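You operate a simulated robot arm through the tools that you are given. There is no shell and no other tool.

You are at the controls of a simulated two-armed robot. One attempt, no reset.

JOB
On the pine table, fold the red-and-white checked tea towel in half.

It is judged by the outcome, as a careful person would: the job done as asked, and still so three seconds after it is handed in. It fails if anything else is knocked over, pushed out of place, dropped, spilled or broken. Flat cloth is picked up by pressing the open fingertips on it (5 to 10 N) and closing them slowly along it; thin cloth reads only 2 to 8 mm in the jaws.

ROBOT AND FRAMES
Two 7-joint arms with two-finger parallel grippers on one trunk, on a base that moves. Base frame: it is fixed to the floor where the robot stands at the start and does not move with it; the origin is under the middle of the robot, x ahead of it, y to its left, z up; the surface under the hand at the start is at about z = 0.78. Lengths are in m, angles in degrees, forces in N, time in s.
The left shoulder is at the start at [0.06, 0.143, 0.926], the right one opposite. With the tool pointing down near the work surface each hand reaches from about 0.32 to 0.74 m from the robot's upright axis, wherever it stands, measured 20 degrees to its own side. Places, roughly: pine table [0.6, 0.1, 0.8]; red-and-white checked tea towel [0.5, 0, 0.8]. Payload 1.57 kg a hand.
The tool frame of a hand sits at the grasp point between the pads (the TCP): z along the fingers, y along the line on which they close. The tips reach 0.03 m beyond it. The gripper opens to 0.11 m. The fingers are 0.024 m wide and 0.012 m thick; the gripper's body (0.048 by 0.112 m) begins 0.078 m behind the TCP.
Orientation is that of the tool frame in the base frame, as [roll, pitch, yaw] about the fixed x, y, z axes, in that order (R = Rz(yaw) Ry(pitch) Rx(roll)). With the fingers straight down and closing along the base's y, the tool's x points along the base's -x, its y along +y and its z along -z.

CONTROLS
- The arms move only by the tool nudge_tool. It takes "left_steps", "right_steps" or both (then of equal length, played together; a hand with none holds still); each is a list of rows, each a list of 6 numbers: the shift along the base's x, y, z in m, then the turn, a rotation vector about the base's x, y, z in rad. In form: [[x, y, z, wx, wy, wz], ...]. A call has 1 to 20 rows; each row is the pose to reach, as a shift and turn from the pose commanded when the call began. "left_jaw" and "right_jaw" are, for a hand that has rows, the finger opening in m, from 0 to 0.11, set as the call begins (left out, the last holds). Rows are played at 5 a second. More than 0.05 m and 8.6 degrees between two rows, or a gripper value outside its range, and nothing of the call is played. Where a pose cannot be reached the arm comes as near as it can. A force on the tool above 40 N (or 10 N above the force at the start of the call, whichever is more), or a blocked arm, ends the call early, and 0.2 s more pass. The fingers move at their own pace (about 0.045 m/s each) and stop on an object; they squeeze with about 28 N. The grip force told is the motor's: it shows also when the fingers shut on nothing. Time passes only in rows, and 0.2 s behind the last, so rows that repeat a pose let the fingers close. It gives the time, the measured TCP pose, the force on the tool (base axes), the opening and the grip force at its end, in the units of the frame above (readings bear some noise), with the torque about the TCP (base axes, N m) and any sound that the robot's microphone picked up.
- Cameras (640 x 400 px; columns grow to the right, rows downward): "scene" is now at [0.0421, 0.0111, 1.5325]; the picture's right is [0.16, -0.99, 0.00], its down [-0.77, -0.13, -0.62] and it looks along [0.61, 0.10, -0.78] (base axes); focal length 255 px, centre (320, 200). "left" rides on the left gripper at [0.07, -0.016, -0.141] in its tool frame; the picture's right is [0.23, 0.97, 0.00], its down [-0.86, 0.20, -0.48] and it looks along [-0.47, 0.11, 0.88] (tool axes); focal length 222 px, centre (320, 200). "right" rides on the right gripper at [0.07, 0.016, -0.141] in its tool frame; the picture's right is [-0.23, 0.97, 0.00], its down [-0.86, -0.20, -0.48] and it looks along [-0.47, -0.11, 0.88] (tool axes); focal length 222 px, centre (320, 200). There is no depth. A picture from a camera that has moved, and an enlarged one, comes with that camera's place and axes in the base frame and with its lens.
- camera(camera): a new picture of that camera. No time passes.
- move_column(by): slides the trunk up (or, below 0, down) by that many m; the arms and the scene camera ride with it, the base frame stays. It gives what a move gives, with no picture.
- base_move(legs): drives the robot by 1 to 6 legs, each [ahead, left, turn to the left] in m, m and degrees, along the robot's own axes; the way and the turn of a leg run together, so that a leg with both is an arc; at most 1.5 m and 180 degrees a leg. The arms and the cameras ride along, it lands a little off, and it stops where it bumps. It gives what a move gives.
- aim_head(pan, tilt): turns the head with the scene camera to pan (to the left, within 86 degrees either way) and tilt (down, from -29 to 69), counted from straight ahead of the robot. It gives what a move gives.
- enlarge(camera, box): a new picture of the part [left, top, right, bottom] of that camera's present view, enlarged. No time passes.
- close_job(): hands the job in; it is judged then, once.

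Nothing tells you exact positions but the pictures and the camera data. Unless the task says otherwise, let go and move clear before handing in.

The tools are called by a JSON object that holds its "name" and its "arguments". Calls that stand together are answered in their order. nudge_tool: Moves the arms, as the interface text tells. Its arguments: {"type":"object","properties":{"left_steps":{"type":"array","items":{"type":"array","items":{"type":"number"}}},"left_jaw":{"type":"number"},"right_steps":{"type":"array","items":{"type":"array","items":{"type":"number"}}},"right_jaw":{"type":"number"}},"required":[]} The other tools are called the same way: move_column (by) moves the trunk up or down; base_move (legs) drives the base; aim_head (pan, tilt) turns the head that bears the scene camera; camera (camera) takes a picture; enlarge (camera, box) takes an enlarged picture of a part of a camera's view; close_job () hands the job in.

At the start:

```text
clock: 0.0
left_eef_pos: [0.5077, 0.1483, 0.9666]
left_tcp_rot: [180.0, 0.0, -180.0]
left_ft_force: [-0.6, -0.3, 0.1]
left_ft_torque: [0.0, -0.02, -0.01]
left_gripper_width: 0.1101
left_gripper_force: 0.1
right_eef_pos: [0.4423, -0.2425, 0.9516]
right_tcp_rot: [-180.0, 0.0, 180.0]
right_ft_force: [0.2, 0.5, -0.1]
right_ft_torque: [0.02, 0.0, 0.0]
right_gripper_width: 0.1099
right_gripper_force: 0.1
trunk travel left (down, up): [-0.525, 0.065]
robot x, y, heading: [-0.0006, -0.0009, 0.1]
head pan, tilt (commanded): [9.4, 51.5]
```

scene: 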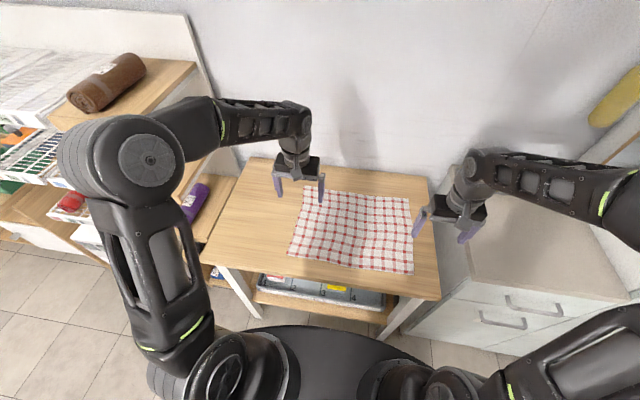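
right: 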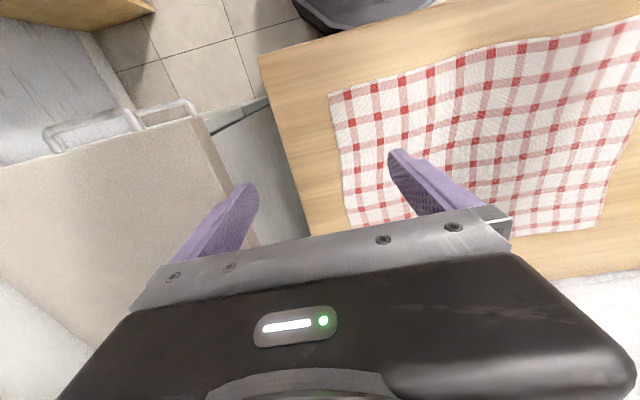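
left: 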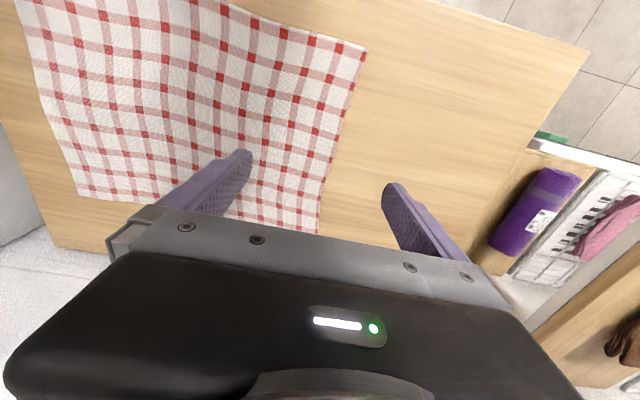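

The checked towel lies flat on the pine table, roughly x 0.39–0.69, y −0.23–0.17. I'll take enlarged views to locate its corners before planning a near-to-far fold with both hands.

{"name": "enlarge", "arguments": {"camera": "scene", "box": [220, 150, 460, 300]}}

{"name": "enlarge", "arguments": {"camera": "left", "box": [0, 0, 640, 400]}}

{"name": "enlarge", "arguments": {"camera": "right", "box": [0, 0, 640, 400]}}

```text
2.67 times, centred on (340, 225) of scene
camera zoom: at [0.0421, 0.0111, 1.5325], right [0.16, -0.99, 0.0], down [-0.77, -0.13, -0.62], along [0.61, 0.1, -0.78], focal length 680 px, centre (267, 133)
```

zoom: 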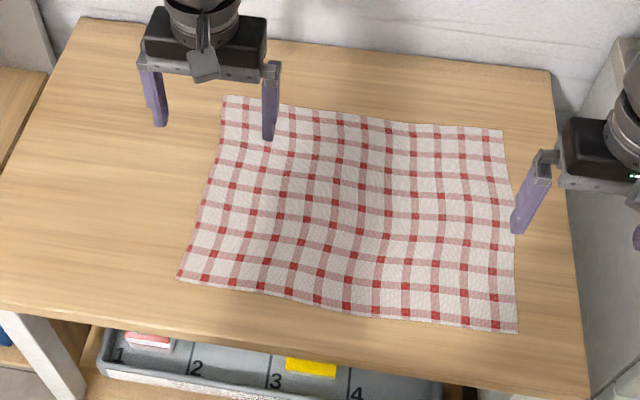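

```text
1.00 times, centred on (320, 200) of left (not enlarged: the box is as wide or as high as the picture)
camera zoom: at [0.4385, 0.1324, 1.1081], right [-0.23, 0.97, 0.0], down [0.86, 0.2, 0.48], along [0.47, 0.11, -0.88], focal length 222 px, centre (320, 200)
```

zoom: 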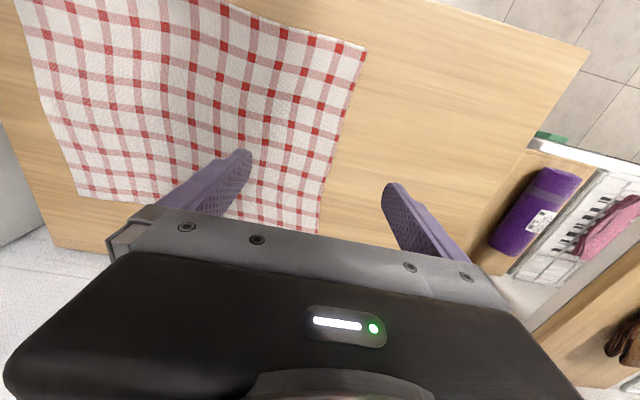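

```text
1.00 times, centred on (320, 200) of right (not enlarged: the box is as wide or as high as the picture)
camera zoom: at [0.3739, -0.2257, 1.0944], right [0.23, 0.97, 0.0], down [0.86, -0.2, 0.48], along [0.47, -0.11, -0.88], focal length 222 px, centre (320, 200)
```

zoom: 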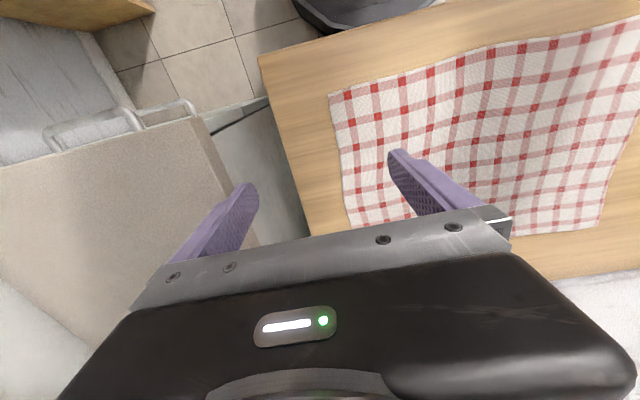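

The towel's corners come out near NL (0.394, 0.178), NR (0.389, −0.225), FL (0.691, 0.183) and FR (0.691, −0.223), so it is almost square to the base. I'll bring both hands above the near corners with the jaws partly open and check by camera.

{"name": "nudge_tool", "arguments": {"left_steps": [[-0.02, -0.001, -0.01, 0, 0, 0], [-0.045, -0.002, -0.03, 0, 0, 0], [-0.07, -0.003, -0.05, 0, 0, 0], [-0.09, -0.004, -0.075, 0, 0, 0], [-0.1057, -0.0053, -0.0966, 0, 0, 0], [-0.1057, -0.0053, -0.0966, 0, 0, 0]], "right_steps": [[-0.008, 0.01, -0.015, 0, 0, 0], [-0.016, 0.02, -0.03, 0, 0, 0], [-0.024, 0.03, -0.045, 0, 0, 0], [-0.032, 0.04, -0.065, 0, 0, 0], [-0.0403, 0.0525, -0.0816, 0, 0, 0], [-0.0403, 0.0525, -0.0816, 0, 0, 0]], "left_jaw": 0.045, "right_jaw": 0.045}}

{"name": "camera", "arguments": {"camera": "left"}}

{"name": "camera", "arguments": {"camera": "right"}}

{"name": "enlarge", "arguments": {"camera": "scene", "box": [220, 150, 460, 300]}}

```text
clock: 1.4
left_eef_pos: [0.4014, 0.1427, 0.8687]
left_tcp_rot: [-179.9, 0.0, 179.9]
left_ft_force: [0.4, -1.0, -1.0]
left_ft_torque: [0.04, 0.0, -0.03]
left_gripper_width: 0.045
left_gripper_force: 0.1
right_eef_pos: [0.4021, -0.1879, 0.871]
right_tcp_rot: [-180.0, 0.0, 179.9]
right_ft_force: [-0.2, 0.1, 1.2]
right_ft_torque: [0.02, 0.0, 0.0]
right_gripper_width: 0.045
right_gripper_force: 0.1
trunk travel left (down, up): [-0.525, 0.065]
robot x, y, heading: [-0.0015, -0.0016, 0.1]
head pan, tilt (commanded): [9.4, 51.5]
```

```text
taken
camera left: at [0.3323, 0.1272, 1.0109], right [-0.23, 0.97, 0.0], down [0.86, 0.2, 0.48], along [0.47, 0.11, -0.88], focal length 222 px, centre (320, 200)
```

left: 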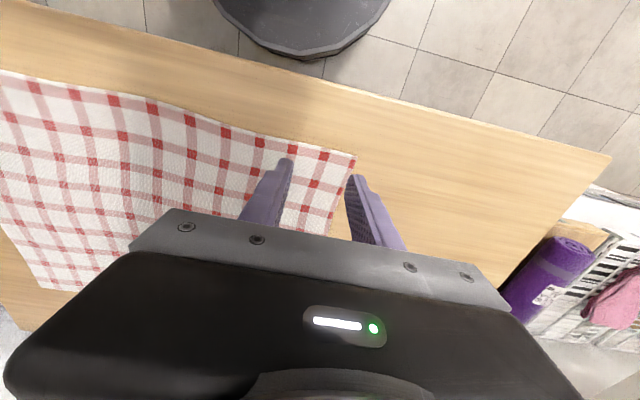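

```text
taken
camera right: at [0.334, -0.1716, 1.0131], right [0.23, 0.97, 0.0], down [0.86, -0.2, 0.48], along [0.47, -0.11, -0.88], focal length 222 px, centre (320, 200)
```

right: 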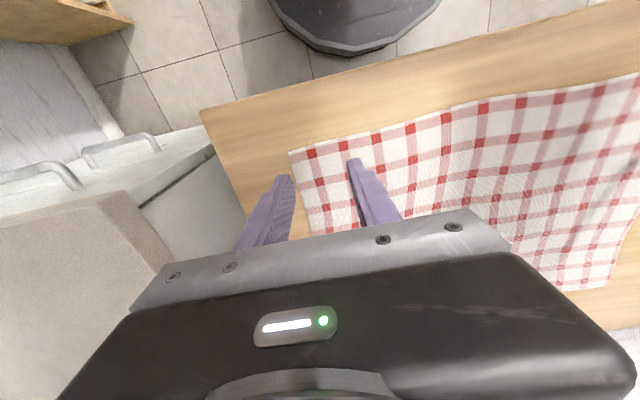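

```text
2.67 times, centred on (340, 225) of scene
camera zoom: at [0.042, 0.011, 1.5325], right [0.16, -0.99, 0.0], down [-0.77, -0.13, -0.62], along [0.61, 0.1, -0.78], focal length 680 px, centre (267, 133)
```

zoom: 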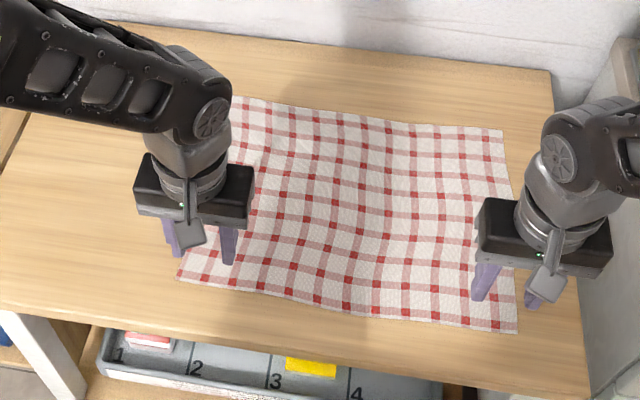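

The wrist cameras confirm NL at about (0.393, 0.180) and NR at about (0.392, −0.221), so the fingers are over the corners. I'll descend to just above the cloth, then press gently.

{"name": "nudge_tool", "arguments": {"left_steps": [[0.001, 0.0, -0.015, 0, 0, 0], [0.002, 0.0, -0.03, 0, 0, 0], [0.003, 0.0, -0.042, 0, 0, 0], [0.003, 0.0, -0.049, 0, 0, 0], [0.003, 0.0, -0.049, 0, 0, 0]], "right_steps": [[0.001, 0.001, -0.015, 0, 0, 0], [0.001, 0.002, -0.03, 0, 0, 0], [0.002, 0.003, -0.042, 0, 0, 0], [0.002, 0.003, -0.051, 0, 0, 0], [0.002, 0.003, -0.051, 0, 0, 0]]}}

{"name": "camera", "arguments": {"camera": "left"}}

{"name": "camera", "arguments": {"camera": "right"}}

```text
clock: 2.6
left_eef_pos: [0.4052, 0.1433, 0.821]
left_tcp_rot: [-180.0, 0.0, 180.0]
left_ft_force: [-0.1, 0.3, -0.5]
left_ft_torque: [0.0, -0.01, -0.02]
left_gripper_width: 0.0448
left_gripper_force: 0.1
right_eef_pos: [0.4044, -0.1868, 0.8197]
right_tcp_rot: [-179.9, -0.1, -180.0]
right_ft_force: [-0.7, 0.3, -0.1]
right_ft_torque: [0.01, 0.03, -0.02]
right_gripper_width: 0.0452
right_gripper_force: 0.0
trunk travel left (down, up): [-0.525, 0.065]
robot x, y, heading: [-0.0002, 0.0019, -0.1]
head pan, tilt (commanded): [9.4, 51.5]
```

```text
taken
camera left: at [0.3359, 0.1273, 0.9625], right [-0.23, 0.97, 0.0], down [0.86, 0.2, 0.48], along [0.47, 0.11, -0.88], focal length 222 px, centre (320, 200)
```

left: 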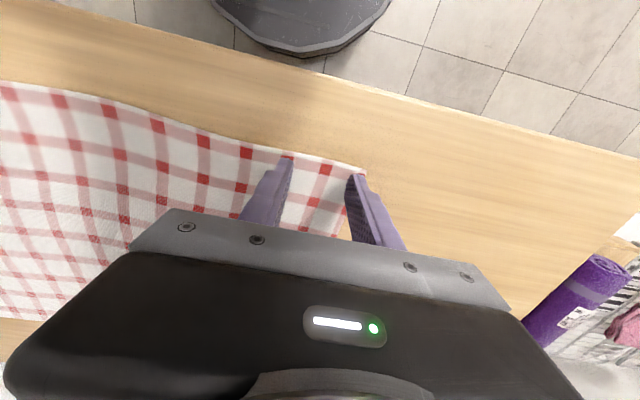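

```text
taken
camera right: at [0.336, -0.1696, 0.9619], right [0.23, 0.97, 0.0], down [0.85, -0.2, 0.48], along [0.47, -0.11, -0.88], focal length 222 px, centre (320, 200)
```

right: 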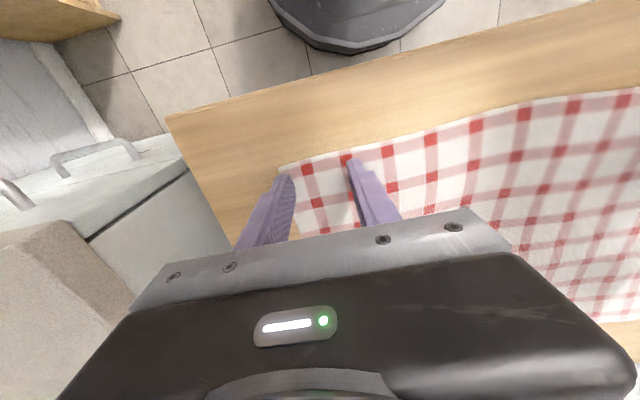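

Tips are about 1 cm above the cloth, straddling each corner just inside the edges. Now I'll lower in small steps until I feel contact.

{"name": "nudge_tool", "arguments": {"left_steps": [[0, 0, -0.003, 0, 0, 0], [0, 0, -0.006, 0, 0, 0], [0, 0, -0.009, 0, 0, 0], [0, 0, -0.009, 0, 0, 0]], "right_steps": [[0, 0.002, -0.003, 0, 0, 0], [0, 0.003, -0.006, 0, 0, 0], [0, 0.003, -0.008, 0, 0, 0], [0, 0.003, -0.008, 0, 0, 0]]}}

```text
clock: 3.6
left_eef_pos: [0.4055, 0.1426, 0.812]
left_tcp_rot: [-180.0, 0.0, 180.0]
left_ft_force: [-0.2, -1.5, 3.6]
left_ft_torque: [-0.02, 0.03, 0.03]
left_gripper_width: 0.0451
left_gripper_force: 0.0
right_eef_pos: [0.4037, -0.1843, 0.8135]
right_tcp_rot: [-180.0, 0.1, -179.9]
right_ft_force: [0.7, 0.4, 2.4]
right_ft_torque: [-0.01, 0.01, 0.0]
right_gripper_width: 0.0447
right_gripper_force: 0.0
trunk travel left (down, up): [-0.525, 0.065]
robot x, y, heading: [0.0008, -0.001, -0.0]
head pan, tilt (commanded): [9.4, 51.5]
```

Light contact is starting on both hands (about 3.6 N left and 2.4 N right). I'll press a millimetre or so further for 5–10 N.

{"name": "nudge_tool", "arguments": {"left_steps": [[0, 0, -0.0005, 0, 0, 0], [0, 0, -0.001, 0, 0, 0], [0, 0, -0.001, 0, 0, 0]], "right_steps": [[0, 0, -0.0008, 0, 0, 0], [0, 0, -0.0015, 0, 0, 0], [0, 0, -0.0015, 0, 0, 0]]}}

```text
clock: 4.4
left_eef_pos: [0.4039, 0.1446, 0.8126]
left_tcp_rot: [180.0, 0.1, -180.0]
left_ft_force: [0.5, 0.9, 10.0]
left_ft_torque: [0.07, -0.03, -0.03]
left_gripper_width: 0.045
left_gripper_force: 0.1
right_eef_pos: [0.4043, -0.1832, 0.8116]
right_tcp_rot: [-180.0, 0.2, -180.0]
right_ft_force: [2.9, -2.4, 23.1]
right_ft_torque: [-0.13, -0.01, 0.04]
right_gripper_width: 0.0448
right_gripper_force: 0.0
trunk travel left (down, up): [-0.525, 0.065]
robot x, y, heading: [0.0011, -0.0024, 0.0]
head pan, tilt (commanded): [9.4, 51.5]
```

The contact is stiff: the left reads 10 N and the right 23 N, which is too much. I'll ease the right up about 1 mm and the left slightly.

{"name": "nudge_tool", "arguments": {"left_steps": [[0, 0, 0.0002, 0, 0, 0], [0, 0, 0.0002, 0, 0, 0]], "right_steps": [[0, 0, 0.001, 0, 0, 0], [0, 0, 0.001, 0, 0, 0]]}}

```text
clock: 5.0
left_eef_pos: [0.4052, 0.1436, 0.811]
left_tcp_rot: [-179.9, 0.1, -180.0]
left_ft_force: [1.5, 3.1, 14.2]
left_ft_torque: [0.14, -0.03, -0.01]
left_gripper_width: 0.0452
left_gripper_force: 0.0
right_eef_pos: [0.4028, -0.1831, 0.8119]
right_tcp_rot: [179.9, 0.2, -180.0]
right_ft_force: [3.8, -1.5, 15.3]
right_ft_torque: [-0.13, -0.08, 0.02]
right_gripper_width: 0.0449
right_gripper_force: 0.1
trunk travel left (down, up): [-0.525, 0.065]
robot x, y, heading: [-0.0028, -0.0013, -0.1]
head pan, tilt (commanded): [9.4, 51.5]
```

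Both now read about 14–15 N and are still settling; I'll ease each up about 0.5 mm to reach the 5–10 N range.

{"name": "nudge_tool", "arguments": {"left_steps": [[0, 0, 0.0004, 0, 0, 0], [0, 0, 0.0004, 0, 0, 0], [0, 0, 0.0004, 0, 0, 0]], "right_steps": [[0, 0, 0.0005, 0, 0, 0], [0, 0, 0.0005, 0, 0, 0], [0, 0, 0.0005, 0, 0, 0]]}}

```text
clock: 5.8
left_eef_pos: [0.4048, 0.1434, 0.8112]
left_tcp_rot: [-179.9, 0.0, 179.9]
left_ft_force: [3.3, 3.7, 17.5]
left_ft_torque: [0.14, -0.05, 0.0]
left_gripper_width: 0.0451
left_gripper_force: 0.0
right_eef_pos: [0.4032, -0.1831, 0.8117]
right_tcp_rot: [-180.0, 0.1, 180.0]
right_ft_force: [1.0, 0.7, 5.4]
right_ft_torque: [-0.03, -0.03, -0.03]
right_gripper_width: 0.0452
right_gripper_force: 0.1
trunk travel left (down, up): [-0.525, 0.065]
robot x, y, heading: [0.0018, -0.0009, 0.0]
head pan, tilt (commanded): [9.4, 51.5]
```

The right is at 5.4 N, which is good, but the left reads 17.5 N. I'll ease the left a bit more.

{"name": "nudge_tool", "arguments": {"left_steps": [[0, 0, 0.0006, 0, 0, 0], [0, 0, 0.0006, 0, 0, 0], [0, 0, 0.0006, 0, 0, 0]], "right_steps": [[0, 0, 0, 0, 0, 0], [0, 0, 0, 0, 0, 0], [0, 0, 0, 0, 0, 0]]}}

```text
clock: 6.6
left_eef_pos: [0.4031, 0.1428, 0.8114]
left_tcp_rot: [-180.0, 0.1, 179.9]
left_ft_force: [0.1, 0.1, 2.9]
left_ft_torque: [0.01, -0.01, 0.03]
left_gripper_width: 0.0449
left_gripper_force: 0.1
right_eef_pos: [0.4043, -0.1831, 0.8106]
right_tcp_rot: [180.0, 0.0, -180.0]
right_ft_force: [-2.0, 1.6, 7.8]
right_ft_torque: [-0.01, 0.08, 0.01]
right_gripper_width: 0.0446
right_gripper_force: 0.0
trunk travel left (down, up): [-0.525, 0.065]
robot x, y, heading: [-0.0038, -0.0, -0.1]
head pan, tilt (commanded): [9.4, 51.5]
```

The right is at 7.8 N and the left at 2.9 N. I'll press the left 0.35 mm more and begin the slow closing.

{"name": "nudge_tool", "arguments": {"left_steps": [[0, 0, -0.00035, 0, 0, 0], [0, 0, -0.00035, 0, 0, 0], [0, 0, -0.00035, 0, 0, 0]], "right_steps": [[0, 0, 0, 0, 0, 0], [0, 0, 0, 0, 0, 0], [0, 0, 0, 0, 0, 0]]}}

```text
clock: 7.4
left_eef_pos: [0.4038, 0.1432, 0.8121]
left_tcp_rot: [-180.0, -0.1, -180.0]
left_ft_force: [-0.8, -0.4, 2.9]
left_ft_torque: [-0.01, 0.0, 0.03]
left_gripper_width: 0.0451
left_gripper_force: 0.1
right_eef_pos: [0.4033, -0.1836, 0.8131]
right_tcp_rot: [180.0, 0.0, -180.0]
right_ft_force: [-0.6, 0.4, 4.5]
right_ft_torque: [-0.03, 0.03, -0.02]
right_gripper_width: 0.0449
right_gripper_force: 0.0
trunk travel left (down, up): [-0.525, 0.065]
robot x, y, heading: [0.0029, 0.0028, 0.1]
head pan, tilt (commanded): [9.4, 51.5]
```

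Both are at 3–4.5 N. I'll add a touch of press and close the jaws from 0.045 to 0.037.

{"name": "nudge_tool", "arguments": {"left_steps": [[0, 0, -0.0004, 0, 0, 0], [0, 0, -0.0004, 0, 0, 0]], "right_steps": [[0, 0, -0.0002, 0, 0, 0], [0, 0, -0.0002, 0, 0, 0]], "left_jaw": 0.038, "right_jaw": 0.038}}

{"name": "enlarge", "arguments": {"camera": "left", "box": [200, 100, 440, 250]}}

{"name": "enlarge", "arguments": {"camera": "right", "box": [200, 100, 440, 250]}}

```text
clock: 8.0
left_eef_pos: [0.4042, 0.1427, 0.8115]
left_tcp_rot: [180.0, 0.1, 179.9]
left_ft_force: [-0.2, -2.0, 4.2]
left_ft_torque: [-0.02, 0.02, 0.01]
left_gripper_width: 0.0385
left_gripper_force: 0.2
right_eef_pos: [0.4039, -0.1829, 0.8105]
right_tcp_rot: [-180.0, 0.1, 179.9]
right_ft_force: [0.9, 1.4, 10.3]
right_ft_torque: [0.0, -0.03, 0.01]
right_gripper_width: 0.0371
right_gripper_force: 0.2
trunk travel left (down, up): [-0.525, 0.065]
robot x, y, heading: [0.001, 0.0002, 0.0]
head pan, tilt (commanded): [9.4, 51.5]
```

```text
2.67 times, centred on (320, 175) of left
camera zoom: at [0.3349, 0.1275, 0.9532], right [-0.23, 0.97, 0.0], down [0.85, 0.2, 0.48], along [0.47, 0.11, -0.88], focal length 592 px, centre (320, 267)
```

zoom: 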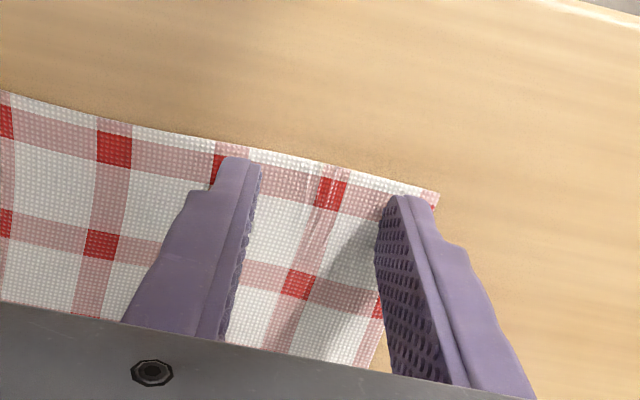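

```text
2.67 times, centred on (320, 175) of right
camera zoom: at [0.3355, -0.167, 0.9539], right [0.23, 0.97, 0.0], down [0.85, -0.2, 0.48], along [0.47, -0.11, -0.88], focal length 592 px, centre (320, 267)
```

zoom: 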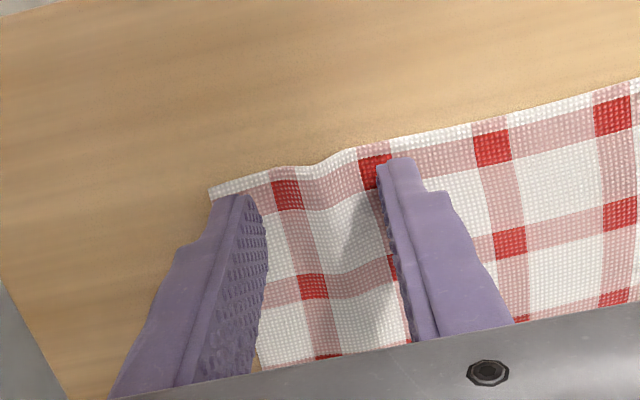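

Ridges are forming between the fingers on both sides, so the cloth is following the tips. I'll continue closing slowly.

{"name": "nudge_tool", "arguments": {"left_steps": [[0, 0, -0.0003, 0, 0, 0], [0, 0, -0.0003, 0, 0, 0]], "right_steps": [[0, 0, 0, 0, 0, 0], [0, 0, 0, 0, 0, 0]], "left_jaw": 0.031, "right_jaw": 0.031}}

{"name": "nudge_tool", "arguments": {"left_steps": [[0, 0, 0, 0, 0, 0], [0, 0, 0, 0, 0, 0]], "right_steps": [[0, 0, 0, 0, 0, 0], [0, 0, 0, 0, 0, 0]], "left_jaw": 0.025, "right_jaw": 0.025}}

{"name": "enlarge", "arguments": {"camera": "left", "box": [200, 100, 440, 250]}}

{"name": "enlarge", "arguments": {"camera": "right", "box": [200, 100, 440, 250]}}

```text
clock: 8.6
left_eef_pos: [0.4039, 0.1438, 0.8118]
left_tcp_rot: [179.9, 0.1, -180.0]
left_ft_force: [-0.6, -1.3, 8.6]
left_ft_torque: [0.01, 0.04, 0.03]
left_gripper_width: 0.0303
left_gripper_force: 0.0
right_eef_pos: [0.4046, -0.1837, 0.8118]
right_tcp_rot: [-179.9, 0.1, 180.0]
right_ft_force: [1.3, 1.5, 11.6]
right_ft_torque: [-0.01, 0.0, -0.02]
right_gripper_width: 0.0299
right_gripper_force: 0.0
trunk travel left (down, up): [-0.525, 0.065]
robot x, y, heading: [0.0006, -0.0025, 0.1]
head pan, tilt (commanded): [9.4, 51.5]
```

```text
clock: 9.2
left_eef_pos: [0.4046, 0.1433, 0.8121]
left_tcp_rot: [-180.0, 0.2, 180.0]
left_ft_force: [0.6, -2.0, 9.0]
left_ft_torque: [-0.07, 0.02, 0.04]
left_gripper_width: 0.0256
left_gripper_force: 0.6
right_eef_pos: [0.4039, -0.184, 0.8106]
right_tcp_rot: [180.0, 0.1, -180.0]
right_ft_force: [0.3, 2.8, 13.6]
right_ft_torque: [0.04, -0.02, 0.0]
right_gripper_width: 0.024
right_gripper_force: 0.1
trunk travel left (down, up): [-0.525, 0.065]
robot x, y, heading: [-0.0016, 0.0023, -0.1]
head pan, tilt (commanded): [9.4, 51.5]
```

```text
2.67 times, centred on (320, 175) of left
camera zoom: at [0.3348, 0.1276, 0.9531], right [-0.23, 0.97, 0.0], down [0.85, 0.2, 0.48], along [0.47, 0.11, -0.88], focal length 592 px, centre (320, 267)
```

zoom: 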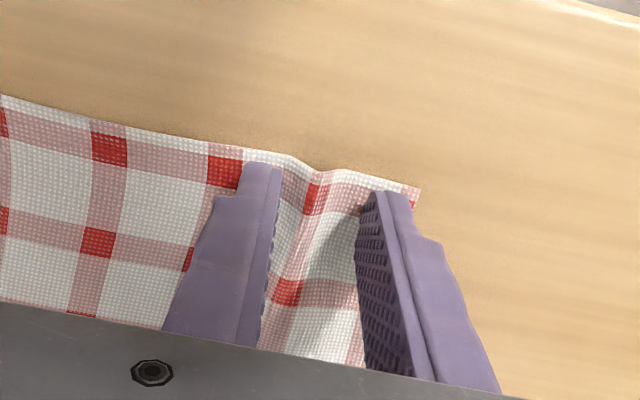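

```text
2.67 times, centred on (320, 175) of right
camera zoom: at [0.3351, -0.1669, 0.9539], right [0.23, 0.97, 0.0], down [0.85, -0.2, 0.48], along [0.47, -0.11, -0.88], focal length 592 px, centre (320, 267)
```

zoom: 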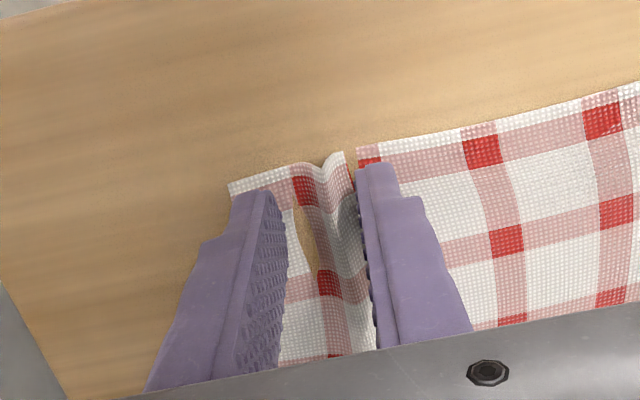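

Both ridges keep growing and the forces are acceptable at 9 N and 13 N. I'll ease the right slightly and keep closing.

{"name": "nudge_tool", "arguments": {"left_steps": [[0, 0, 0, 0, 0, 0], [0, 0, 0, 0, 0, 0]], "right_steps": [[0, 0, 0.0003, 0, 0, 0], [0, 0, 0.0003, 0, 0, 0]], "left_jaw": 0.019, "right_jaw": 0.019}}

{"name": "nudge_tool", "arguments": {"left_steps": [[0, 0, 0, 0, 0, 0], [0, 0, 0, 0, 0, 0]], "right_steps": [[0, 0, 0, 0, 0, 0], [0, 0, 0, 0, 0, 0]], "left_jaw": 0.013, "right_jaw": 0.013}}

{"name": "enlarge", "arguments": {"camera": "left", "box": [200, 100, 440, 250]}}

{"name": "enlarge", "arguments": {"camera": "right", "box": [200, 100, 440, 250]}}

```text
clock: 9.8
left_eef_pos: [0.4037, 0.1422, 0.8114]
left_tcp_rot: [180.0, 0.1, -180.0]
left_ft_force: [-0.6, -4.4, 10.1]
left_ft_torque: [-0.09, -0.01, 0.0]
left_gripper_width: 0.0199
left_gripper_force: 3.3
right_eef_pos: [0.404, -0.1845, 0.8119]
right_tcp_rot: [-180.0, 0.0, -180.0]
right_ft_force: [0.7, 2.9, 7.3]
right_ft_torque: [0.07, -0.02, 0.0]
right_gripper_width: 0.0199
right_gripper_force: 2.1
trunk travel left (down, up): [-0.525, 0.065]
robot x, y, heading: [0.004, 0.0005, 0.1]
head pan, tilt (commanded): [9.4, 51.5]
```

```text
clock: 10.4
left_eef_pos: [0.4046, 0.1435, 0.8107]
left_tcp_rot: [-180.0, 0.1, -180.0]
left_ft_force: [-0.6, -6.1, 13.1]
left_ft_torque: [-0.26, -0.01, -0.03]
left_gripper_width: 0.0158
left_gripper_force: 1.9
right_eef_pos: [0.4028, -0.1843, 0.8111]
right_tcp_rot: [179.8, 0.0, 179.9]
right_ft_force: [-0.7, 7.0, 6.1]
right_ft_torque: [0.21, 0.0, 0.0]
right_gripper_width: 0.0159
right_gripper_force: 2.9
trunk travel left (down, up): [-0.525, 0.065]
robot x, y, heading: [0.0027, -0.0025, -0.2]
head pan, tilt (commanded): [9.4, 51.5]
```

```text
2.67 times, centred on (320, 175) of left
camera zoom: at [0.3348, 0.1273, 0.9531], right [-0.23, 0.97, 0.0], down [0.85, 0.2, 0.48], along [0.47, 0.11, -0.88], focal length 592 px, centre (320, 267)
```

zoom: 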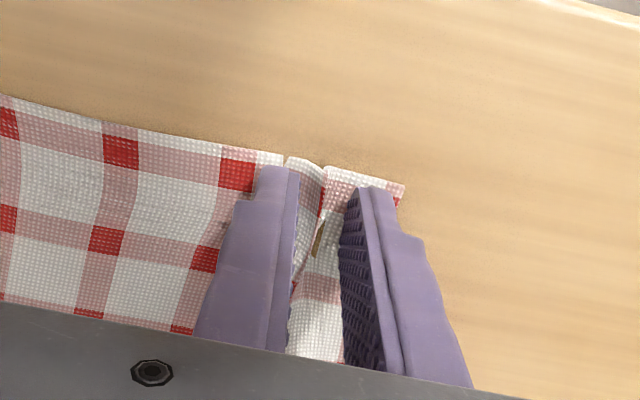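

```text
2.67 times, centred on (320, 175) of right
camera zoom: at [0.3349, -0.1671, 0.9542], right [0.23, 0.97, 0.0], down [0.85, -0.2, 0.48], along [0.47, -0.11, -0.88], focal length 592 px, centre (320, 267)
```

zoom: 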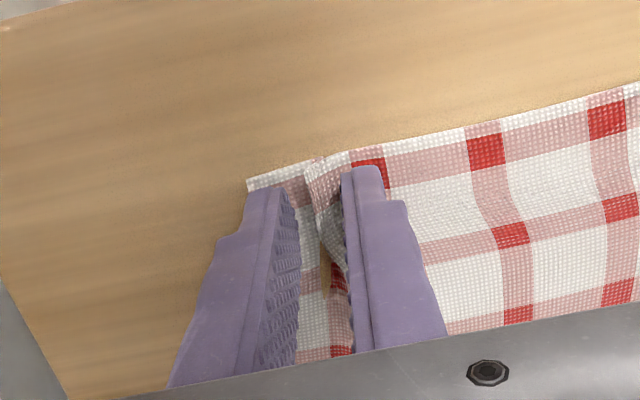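

The ridges are well up between the tips and the cloth is resisting lightly. I'll close the last bit with the same gentle press and read the widths.

{"name": "nudge_tool", "arguments": {"left_steps": [[0, 0, 0.0002, 0, 0, 0], [0, 0, 0.0002, 0, 0, 0]], "right_steps": [[0, 0, 0, 0, 0, 0], [0, 0, 0, 0, 0, 0]], "left_jaw": 0.007, "right_jaw": 0.007}}

{"name": "nudge_tool", "arguments": {"left_steps": [[0, 0, 0.0002, 0, 0, 0], [0, 0, 0.0002, 0, 0, 0], [0, 0, 0.0002, 0, 0, 0]], "right_steps": [[0, 0, 0, 0, 0, 0], [0, 0, 0, 0, 0, 0], [0, 0, 0, 0, 0, 0]], "left_jaw": 0.0, "right_jaw": 0.0}}

{"name": "enlarge", "arguments": {"camera": "left", "box": [200, 100, 440, 250]}}

{"name": "enlarge", "arguments": {"camera": "right", "box": [200, 100, 440, 250]}}

```text
clock: 11.0
left_eef_pos: [0.404, 0.1442, 0.8124]
left_tcp_rot: [180.0, 0.1, -179.9]
left_ft_force: [0.1, -11.6, 11.7]
left_ft_torque: [-0.41, -0.03, 0.03]
left_gripper_width: 0.0071
left_gripper_force: 9.3
right_eef_pos: [0.4036, -0.184, 0.8136]
right_tcp_rot: [179.9, 0.2, 180.0]
right_ft_force: [0.4, 8.8, 13.8]
right_ft_torque: [0.34, 0.04, 0.07]
right_gripper_width: 0.0086
right_gripper_force: 13.0
trunk travel left (down, up): [-0.525, 0.065]
robot x, y, heading: [0.0013, -0.0051, -0.1]
head pan, tilt (commanded): [9.4, 51.5]
```

```text
clock: 11.8
left_eef_pos: [0.4045, 0.1426, 0.8118]
left_tcp_rot: [180.0, 0.0, 180.0]
left_ft_force: [0.0, -16.5, 3.2]
left_ft_torque: [-0.51, -0.03, 0.06]
left_gripper_width: 0.0023
left_gripper_force: 24.1
right_eef_pos: [0.4042, -0.1846, 0.8124]
right_tcp_rot: [180.0, 0.2, -179.9]
right_ft_force: [0.3, 9.8, 22.0]
right_ft_torque: [0.43, 0.03, 0.01]
right_gripper_width: 0.0065
right_gripper_force: 26.4
trunk travel left (down, up): [-0.525, 0.065]
robot x, y, heading: [0.0005, 0.0002, 0.0]
head pan, tilt (commanded): [9.4, 51.5]
```

```text
2.67 times, centred on (320, 175) of left
camera zoom: at [0.3344, 0.127, 0.9536], right [-0.23, 0.97, 0.0], down [0.85, 0.2, 0.48], along [0.47, 0.11, -0.88], focal length 592 px, centre (320, 267)
```

zoom: 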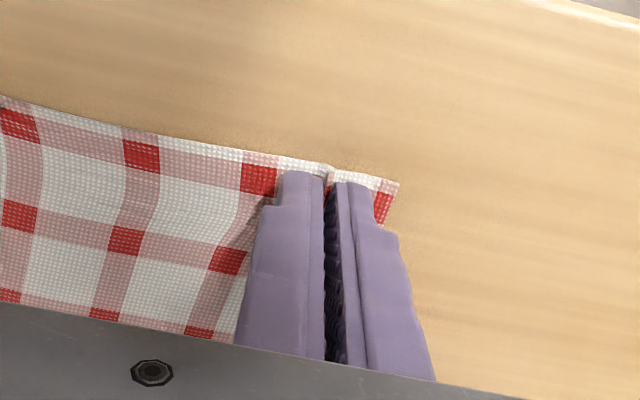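

```text
2.67 times, centred on (320, 175) of right
camera zoom: at [0.335, -0.1672, 0.9546], right [0.23, 0.97, 0.0], down [0.85, -0.2, 0.48], along [0.47, -0.11, -0.88], focal length 592 px, centre (320, 267)
```

zoom: 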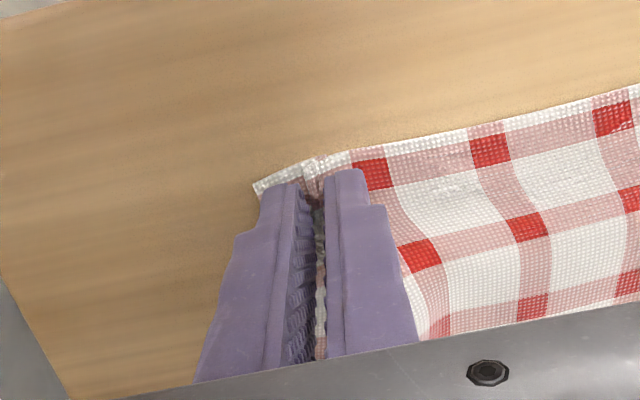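

The left jaw reads 2.3 mm and the right 6.5 mm, so both probably hold cloth. I'll lift 3 cm gently to test the grips.

{"name": "nudge_tool", "arguments": {"left_steps": [[0, 0, 0.004, 0, 0, 0], [0, 0, 0.01, 0, 0, 0], [0, 0, 0.018, 0, 0, 0], [0, 0, 0.026, 0, 0, 0], [0, 0, 0.03, 0, 0, 0]], "right_steps": [[0, 0, 0.004, 0, 0, 0], [0, 0, 0.01, 0, 0, 0], [0, 0, 0.018, 0, 0, 0], [0, 0, 0.026, 0, 0, 0], [0, 0, 0.03, 0, 0, 0]]}}

{"name": "enlarge", "arguments": {"camera": "left", "box": [120, 80, 520, 330]}}

{"name": "enlarge", "arguments": {"camera": "right", "box": [120, 80, 520, 330]}}

{"name": "enlarge", "arguments": {"camera": "scene", "box": [220, 150, 460, 300]}}

```text
clock: 13.0
left_eef_pos: [0.4039, 0.1425, 0.8428]
left_tcp_rot: [-180.0, 0.0, -180.0]
left_ft_force: [0.1, -6.8, -0.6]
left_ft_torque: [-0.19, -0.01, 0.05]
left_gripper_width: 0.0024
left_gripper_force: 23.8
right_eef_pos: [0.4044, -0.1832, 0.84]
right_tcp_rot: [-180.0, -0.1, -179.9]
right_ft_force: [0.5, 6.9, 0.1]
right_ft_torque: [0.28, 0.0, -0.04]
right_gripper_width: 0.0031
right_gripper_force: 24.5
trunk travel left (down, up): [-0.525, 0.065]
robot x, y, heading: [-0.0011, 0.0019, -0.1]
head pan, tilt (commanded): [9.4, 51.5]
```

```text
1.60 times, centred on (320, 205) of left
camera zoom: at [0.3353, 0.1275, 0.9826], right [-0.23, 0.97, 0.0], down [0.85, 0.2, 0.48], along [0.47, 0.11, -0.88], focal length 355 px, centre (320, 192)
```

zoom: 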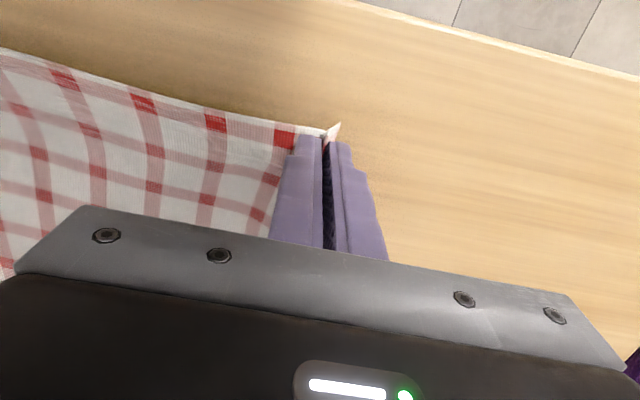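

```text
1.60 times, centred on (320, 205) of right
camera zoom: at [0.3353, -0.1663, 0.9837], right [0.23, 0.97, 0.0], down [0.86, -0.2, 0.48], along [0.47, -0.11, -0.88], focal length 355 px, centre (320, 192)
```

zoom: 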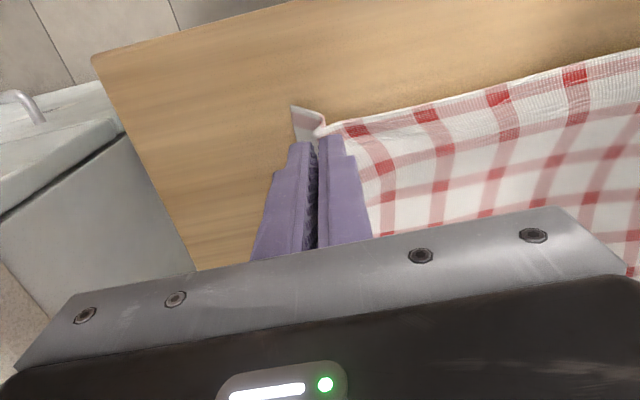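

```text
2.67 times, centred on (340, 225) of scene
camera zoom: at [0.042, 0.0111, 1.5325], right [0.16, -0.99, 0.0], down [-0.77, -0.13, -0.62], along [0.61, 0.1, -0.78], focal length 680 px, centre (267, 133)
```

zoom: 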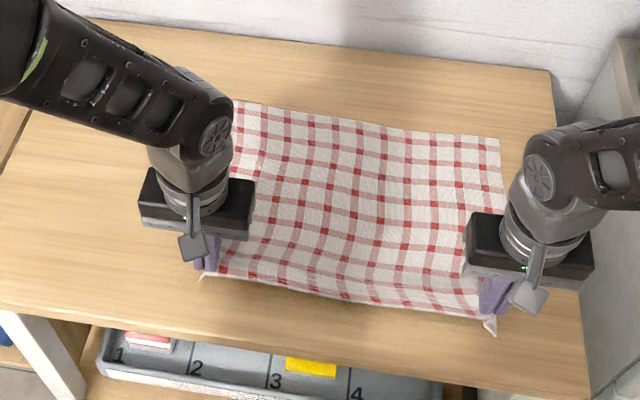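

Both grips hold, but they take in about 2 cm of cloth; when laid face-down at the far edge that would leave dog-ears. I'll set it back down, let go, and re-pinch with the fingers covering only about 1 cm at the very edge.

{"name": "nudge_tool", "arguments": {"left_steps": [[0, 0, -0.008, 0, 0, 0], [0, 0, -0.016, 0, 0, 0], [0, 0, -0.023, 0, 0, 0], [0, 0, -0.028, 0, 0, 0], [0, 0, -0.028, 0, 0, 0]], "right_steps": [[0, 0, -0.008, 0, 0, 0], [0, 0, -0.016, 0, 0, 0], [0, 0, -0.022, 0, 0, 0], [0, 0, -0.027, 0, 0, 0], [0, 0, -0.027, 0, 0, 0]]}}

{"name": "nudge_tool", "arguments": {"left_steps": [[0, 0, 0, 0, 0, 0], [0, 0, 0, 0, 0, 0], [0, 0, 0, 0, 0, 0], [0, 0, 0, 0, 0, 0]], "right_steps": [[0, 0, 0, 0, 0, 0], [0, 0, 0, 0, 0, 0], [0, 0, 0, 0, 0, 0], [0, 0, 0, 0, 0, 0]], "left_jaw": 0.045, "right_jaw": 0.045}}

{"name": "enlarge", "arguments": {"camera": "left", "box": [200, 100, 440, 250]}}

{"name": "enlarge", "arguments": {"camera": "right", "box": [200, 100, 440, 250]}}

```text
clock: 14.2
left_eef_pos: [0.404, 0.1434, 0.8124]
left_tcp_rot: [180.0, 0.0, 180.0]
left_ft_force: [-0.6, -7.8, -0.4]
left_ft_torque: [-0.2, -0.02, 0.07]
left_gripper_width: 0.0023
left_gripper_force: 24.0
right_eef_pos: [0.4032, -0.1834, 0.814]
right_tcp_rot: [-180.0, -0.1, 180.0]
right_ft_force: [-0.7, 6.4, 3.6]
right_ft_torque: [0.29, 0.03, -0.05]
right_gripper_width: 0.0032
right_gripper_force: 24.2
trunk travel left (down, up): [-0.525, 0.065]
robot x, y, heading: [-0.0013, 0.0033, 0.1]
head pan, tilt (commanded): [9.4, 51.5]
```

```text
clock: 15.2
left_eef_pos: [0.404, 0.1434, 0.8146]
left_tcp_rot: [180.0, 0.0, -179.9]
left_ft_force: [0.3, 0.1, 0.1]
left_ft_torque: [0.03, 0.0, -0.03]
left_gripper_width: 0.0449
left_gripper_force: 0.1
right_eef_pos: [0.4035, -0.1843, 0.8142]
right_tcp_rot: [-179.9, -0.1, 180.0]
right_ft_force: [0.9, 0.1, -0.2]
right_ft_torque: [-0.01, 0.03, 0.0]
right_gripper_width: 0.0451
right_gripper_force: 0.0
trunk travel left (down, up): [-0.525, 0.065]
robot x, y, heading: [-0.0027, 0.0032, -0.1]
head pan, tilt (commanded): [9.4, 51.5]
```

```text
2.67 times, centred on (320, 175) of left
camera zoom: at [0.3352, 0.1272, 0.955], right [-0.23, 0.97, 0.0], down [0.86, 0.2, 0.48], along [0.47, 0.11, -0.88], focal length 592 px, centre (320, 267)
```

zoom: 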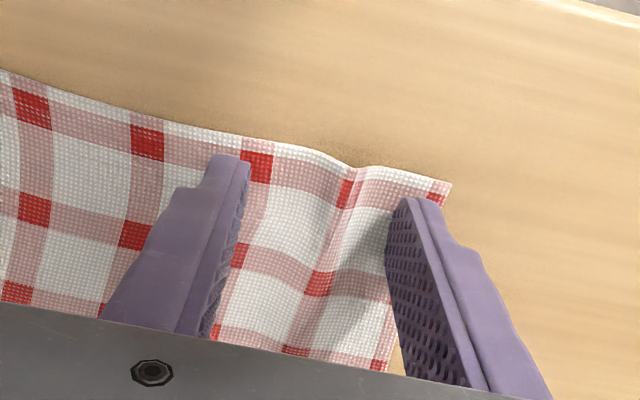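

```text
2.67 times, centred on (320, 175) of right
camera zoom: at [0.335, -0.1674, 0.9568], right [0.23, 0.97, 0.0], down [0.86, -0.2, 0.48], along [0.47, -0.11, -0.88], focal length 592 px, centre (320, 267)
```

zoom: 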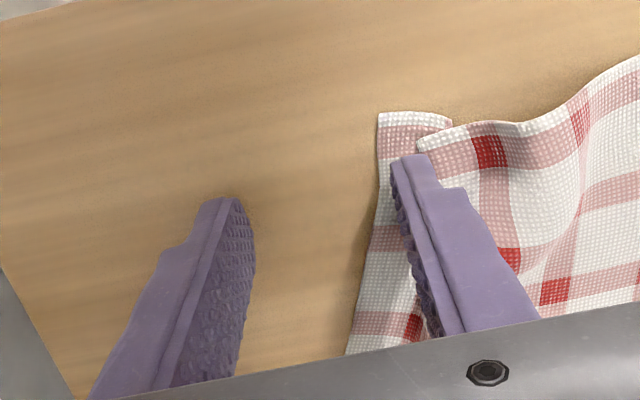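

The left side relaxed neatly, but on the right the cloth slid inward and left a small pleat. I'll lift both hands clear and look at the whole towel.

{"name": "nudge_tool", "arguments": {"left_steps": [[0, 0, 0.02, 0, 0, 0], [0, 0, 0.05, 0, 0, 0], [0, 0, 0.08, 0, 0, 0], [0, 0.03, 0.1, 0, 0, 0], [0, 0.06, 0.12, 0, 0, 0]], "right_steps": [[0, 0, 0.02, 0, 0, 0], [0, 0, 0.05, 0, 0, 0], [0, 0, 0.08, 0, 0, 0], [0, -0.03, 0.1, 0, 0, 0], [0, -0.06, 0.12, 0, 0, 0]]}}

{"name": "enlarge", "arguments": {"camera": "scene", "box": [220, 150, 460, 300]}}

{"name": "camera", "arguments": {"camera": "left"}}

{"name": "camera", "arguments": {"camera": "right"}}

```text
clock: 16.4
left_eef_pos: [0.4055, 0.2037, 0.9329]
left_tcp_rot: [-180.0, -0.1, 180.0]
left_ft_force: [-0.4, 0.2, 0.2]
left_ft_torque: [-0.03, 0.0, 0.01]
left_gripper_width: 0.0448
left_gripper_force: 0.0
right_eef_pos: [0.4036, -0.2432, 0.9365]
right_tcp_rot: [-179.9, 0.0, -180.0]
right_ft_force: [-0.4, 0.6, -1.0]
right_ft_torque: [0.01, -0.03, 0.01]
right_gripper_width: 0.0451
right_gripper_force: 0.1
trunk travel left (down, up): [-0.525, 0.065]
robot x, y, heading: [0.0013, -0.0011, -0.0]
head pan, tilt (commanded): [9.4, 51.5]
```

```text
2.67 times, centred on (340, 225) of scene
camera zoom: at [0.0412, 0.0112, 1.5325], right [0.16, -0.99, 0.0], down [-0.77, -0.13, -0.62], along [0.61, 0.1, -0.78], focal length 680 px, centre (267, 133)
```

zoom: 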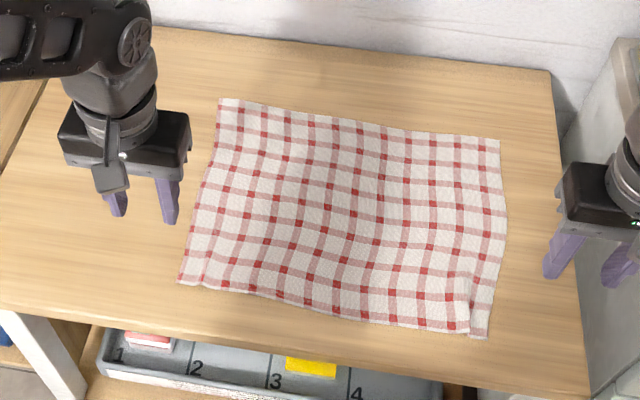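

```text
taken
camera left: at [0.3361, 0.1881, 1.075], right [-0.23, 0.97, 0.0], down [0.85, 0.2, 0.48], along [0.47, 0.11, -0.88], focal length 222 px, centre (320, 200)
```

left: 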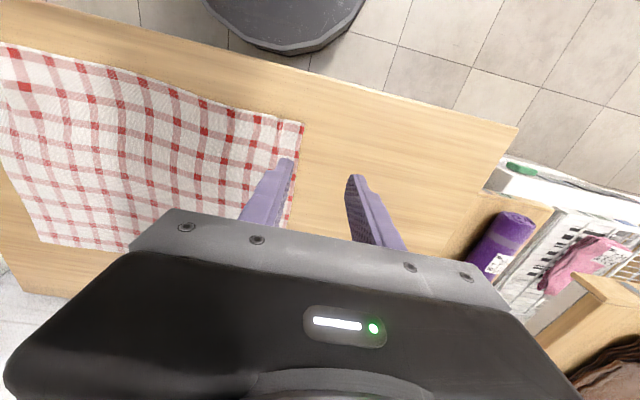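

```text
taken
camera right: at [0.3359, -0.2274, 1.0796], right [0.23, 0.97, 0.0], down [0.86, -0.2, 0.48], along [0.47, -0.11, -0.88], focal length 222 px, centre (320, 200)
```

right: 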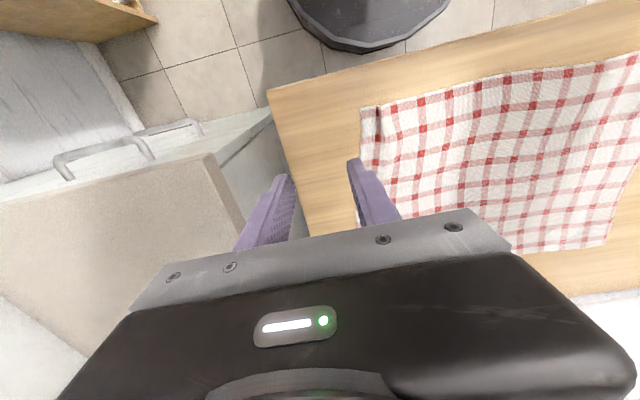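

The towel shifted slightly and the near-right corner now sits at about (0.378, −0.187) with a pleat pulled in about 3 cm. I'll close the right fingers, press the corner strip lightly and drag it outward to smooth it.

{"name": "nudge_tool", "arguments": {"right_steps": [[-0.002, 0.02, -0.02, 0, 0, 0], [-0.005, 0.045, -0.045, 0, 0, 0], [-0.0086, 0.0622, -0.075, 0, 0, 0], [-0.0086, 0.0622, -0.1, 0, 0, 0], [-0.0086, 0.0622, -0.113, 0, 0, 0], [-0.0086, 0.0622, -0.113, 0, 0, 0]], "right_jaw": 0.0}}

{"name": "enlarge", "arguments": {"camera": "right", "box": [200, 100, 440, 250]}}

```text
clock: 17.8
left_eef_pos: [0.4062, 0.2034, 0.9327]
left_tcp_rot: [-180.0, -0.1, 180.0]
left_ft_force: [-0.3, 0.1, 0.7]
left_ft_torque: [-0.04, 0.0, 0.03]
left_gripper_width: 0.045
left_gripper_force: 0.1
right_eef_pos: [0.3965, -0.1826, 0.8216]
right_tcp_rot: [179.9, 0.0, 180.0]
right_ft_force: [1.0, 0.3, -0.4]
right_ft_torque: [0.02, 0.01, -0.01]
right_gripper_width: 0.0
right_gripper_force: 21.6
trunk travel left (down, up): [-0.525, 0.065]
robot x, y, heading: [0.0021, -0.0015, -0.2]
head pan, tilt (commanded): [9.4, 51.5]
```

```text
2.67 times, centred on (320, 175) of right
camera zoom: at [0.3281, -0.165, 0.9643], right [0.23, 0.97, 0.0], down [0.85, -0.2, 0.48], along [0.47, -0.11, -0.88], focal length 592 px, centre (320, 267)
```

zoom: 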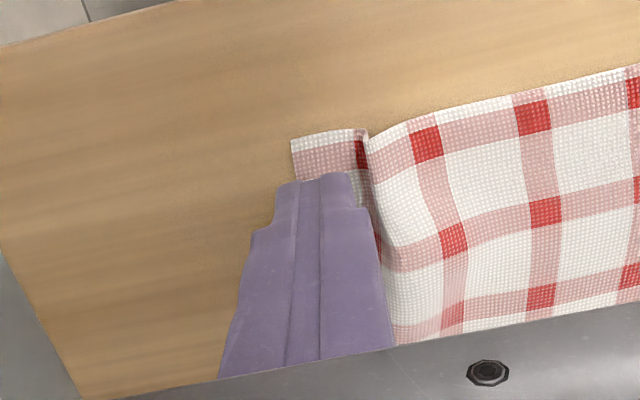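

The fingers are right above the corner strip. I'll lower to contact and feel the force.

{"name": "nudge_tool", "arguments": {"right_steps": [[0, 0, -0.004, 0, 0, 0], [0, 0, -0.008, 0, 0, 0], [0, 0, -0.0095, 0, 0, 0], [0, 0, -0.0095, 0, 0, 0], [0, 0, -0.0095, 0, 0, 0]]}}

```text
clock: 19.0
left_eef_pos: [0.406, 0.2028, 0.933]
left_tcp_rot: [-180.0, -0.1, 180.0]
left_ft_force: [0.9, -0.3, 0.1]
left_ft_torque: [-0.02, -0.01, 0.0]
left_gripper_width: 0.0447
left_gripper_force: 0.0
right_eef_pos: [0.3969, -0.1808, 0.8113]
right_tcp_rot: [-180.0, 0.0, -180.0]
right_ft_force: [0.2, 0.2, 1.1]
right_ft_torque: [0.01, -0.01, -0.01]
right_gripper_width: 0.0002
right_gripper_force: 21.1
trunk travel left (down, up): [-0.525, 0.065]
robot x, y, heading: [0.0014, 0.0007, 0.1]
head pan, tilt (commanded): [9.4, 51.5]
```

{"name": "nudge_tool", "arguments": {"right_steps": [[0, 0, -0.0007, 0, 0, 0], [0, 0, -0.0007, 0, 0, 0], [0, 0, -0.0007, 0, 0, 0]]}}

```text
clock: 19.8
left_eef_pos: [0.4065, 0.204, 0.9336]
left_tcp_rot: [179.9, 0.0, -180.0]
left_ft_force: [-0.4, 0.0, -0.1]
left_ft_torque: [-0.02, 0.0, 0.0]
left_gripper_width: 0.0449
left_gripper_force: 0.0
right_eef_pos: [0.3957, -0.1814, 0.8113]
right_tcp_rot: [-180.0, 0.1, 180.0]
right_ft_force: [1.1, -0.5, 8.3]
right_ft_torque: [0.0, -0.01, 0.03]
right_gripper_width: 0.0
right_gripper_force: 21.3
trunk travel left (down, up): [-0.525, 0.065]
robot x, y, heading: [-0.0005, -0.0021, -0.2]
head pan, tilt (commanded): [9.4, 51.5]
```

The press is at 8 N, a good dragging force. Now I'll drag the strip outward (−y) slowly by 3.5 cm and slightly forward.

{"name": "nudge_tool", "arguments": {"right_steps": [[0.001, -0.003, 0, 0, 0, 0], [0.001, -0.007, 0, 0, 0, 0], [0.002, -0.011, 0, 0, 0, 0], [0.003, -0.015, 0, 0, 0, 0], [0.004, -0.019, 0, 0, 0, 0], [0.005, -0.023, 0, 0, 0, 0], [0.006, -0.027, 0, 0, 0, 0], [0.007, -0.031, 0, 0, 0, 0], [0.008, -0.035, 0, 0, 0, 0], [0.008, -0.035, 0, 0, 0, 0]]}}

{"name": "enlarge", "arguments": {"camera": "right", "box": [200, 100, 440, 250]}}

{"name": "enlarge", "arguments": {"camera": "scene", "box": [220, 150, 460, 300]}}

```text
clock: 22.0
left_eef_pos: [0.4064, 0.2044, 0.9334]
left_tcp_rot: [-179.9, 0.0, -180.0]
left_ft_force: [0.2, -0.1, 0.1]
left_ft_torque: [-0.02, 0.0, -0.01]
left_gripper_width: 0.0453
left_gripper_force: 0.1
right_eef_pos: [0.4038, -0.2165, 0.8105]
right_tcp_rot: [180.0, -0.1, 180.0]
right_ft_force: [-2.1, 1.6, 9.3]
right_ft_torque: [0.06, 0.05, 0.03]
right_gripper_width: 0.0001
right_gripper_force: 20.8
trunk travel left (down, up): [-0.525, 0.065]
robot x, y, heading: [0.0034, -0.0005, 0.1]
head pan, tilt (commanded): [9.4, 51.5]
```

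```text
2.67 times, centred on (320, 175) of right
camera zoom: at [0.335, -0.1997, 0.954], right [0.23, 0.97, 0.0], down [0.86, -0.2, 0.48], along [0.47, -0.11, -0.88], focal length 592 px, centre (320, 267)
```

zoom: 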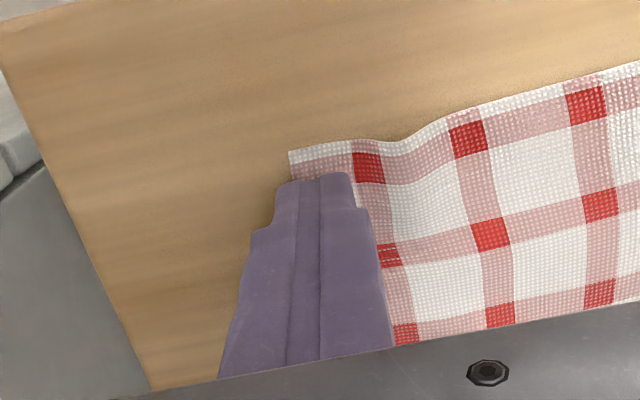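

```text
2.67 times, centred on (340, 225) of scene
camera zoom: at [0.0413, 0.0116, 1.5325], right [0.16, -0.99, 0.0], down [-0.77, -0.13, -0.62], along [0.61, 0.1, -0.78], focal length 680 px, centre (267, 133)
```

zoom: 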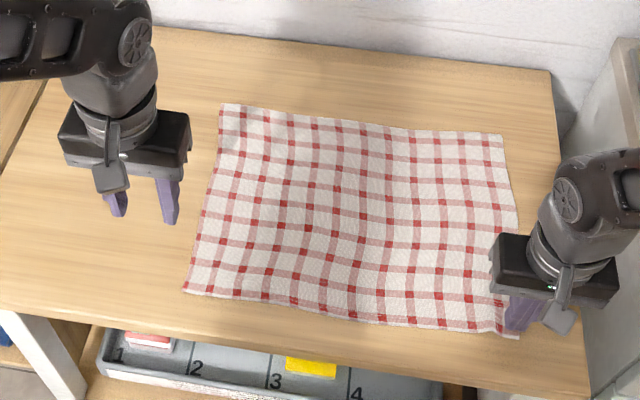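

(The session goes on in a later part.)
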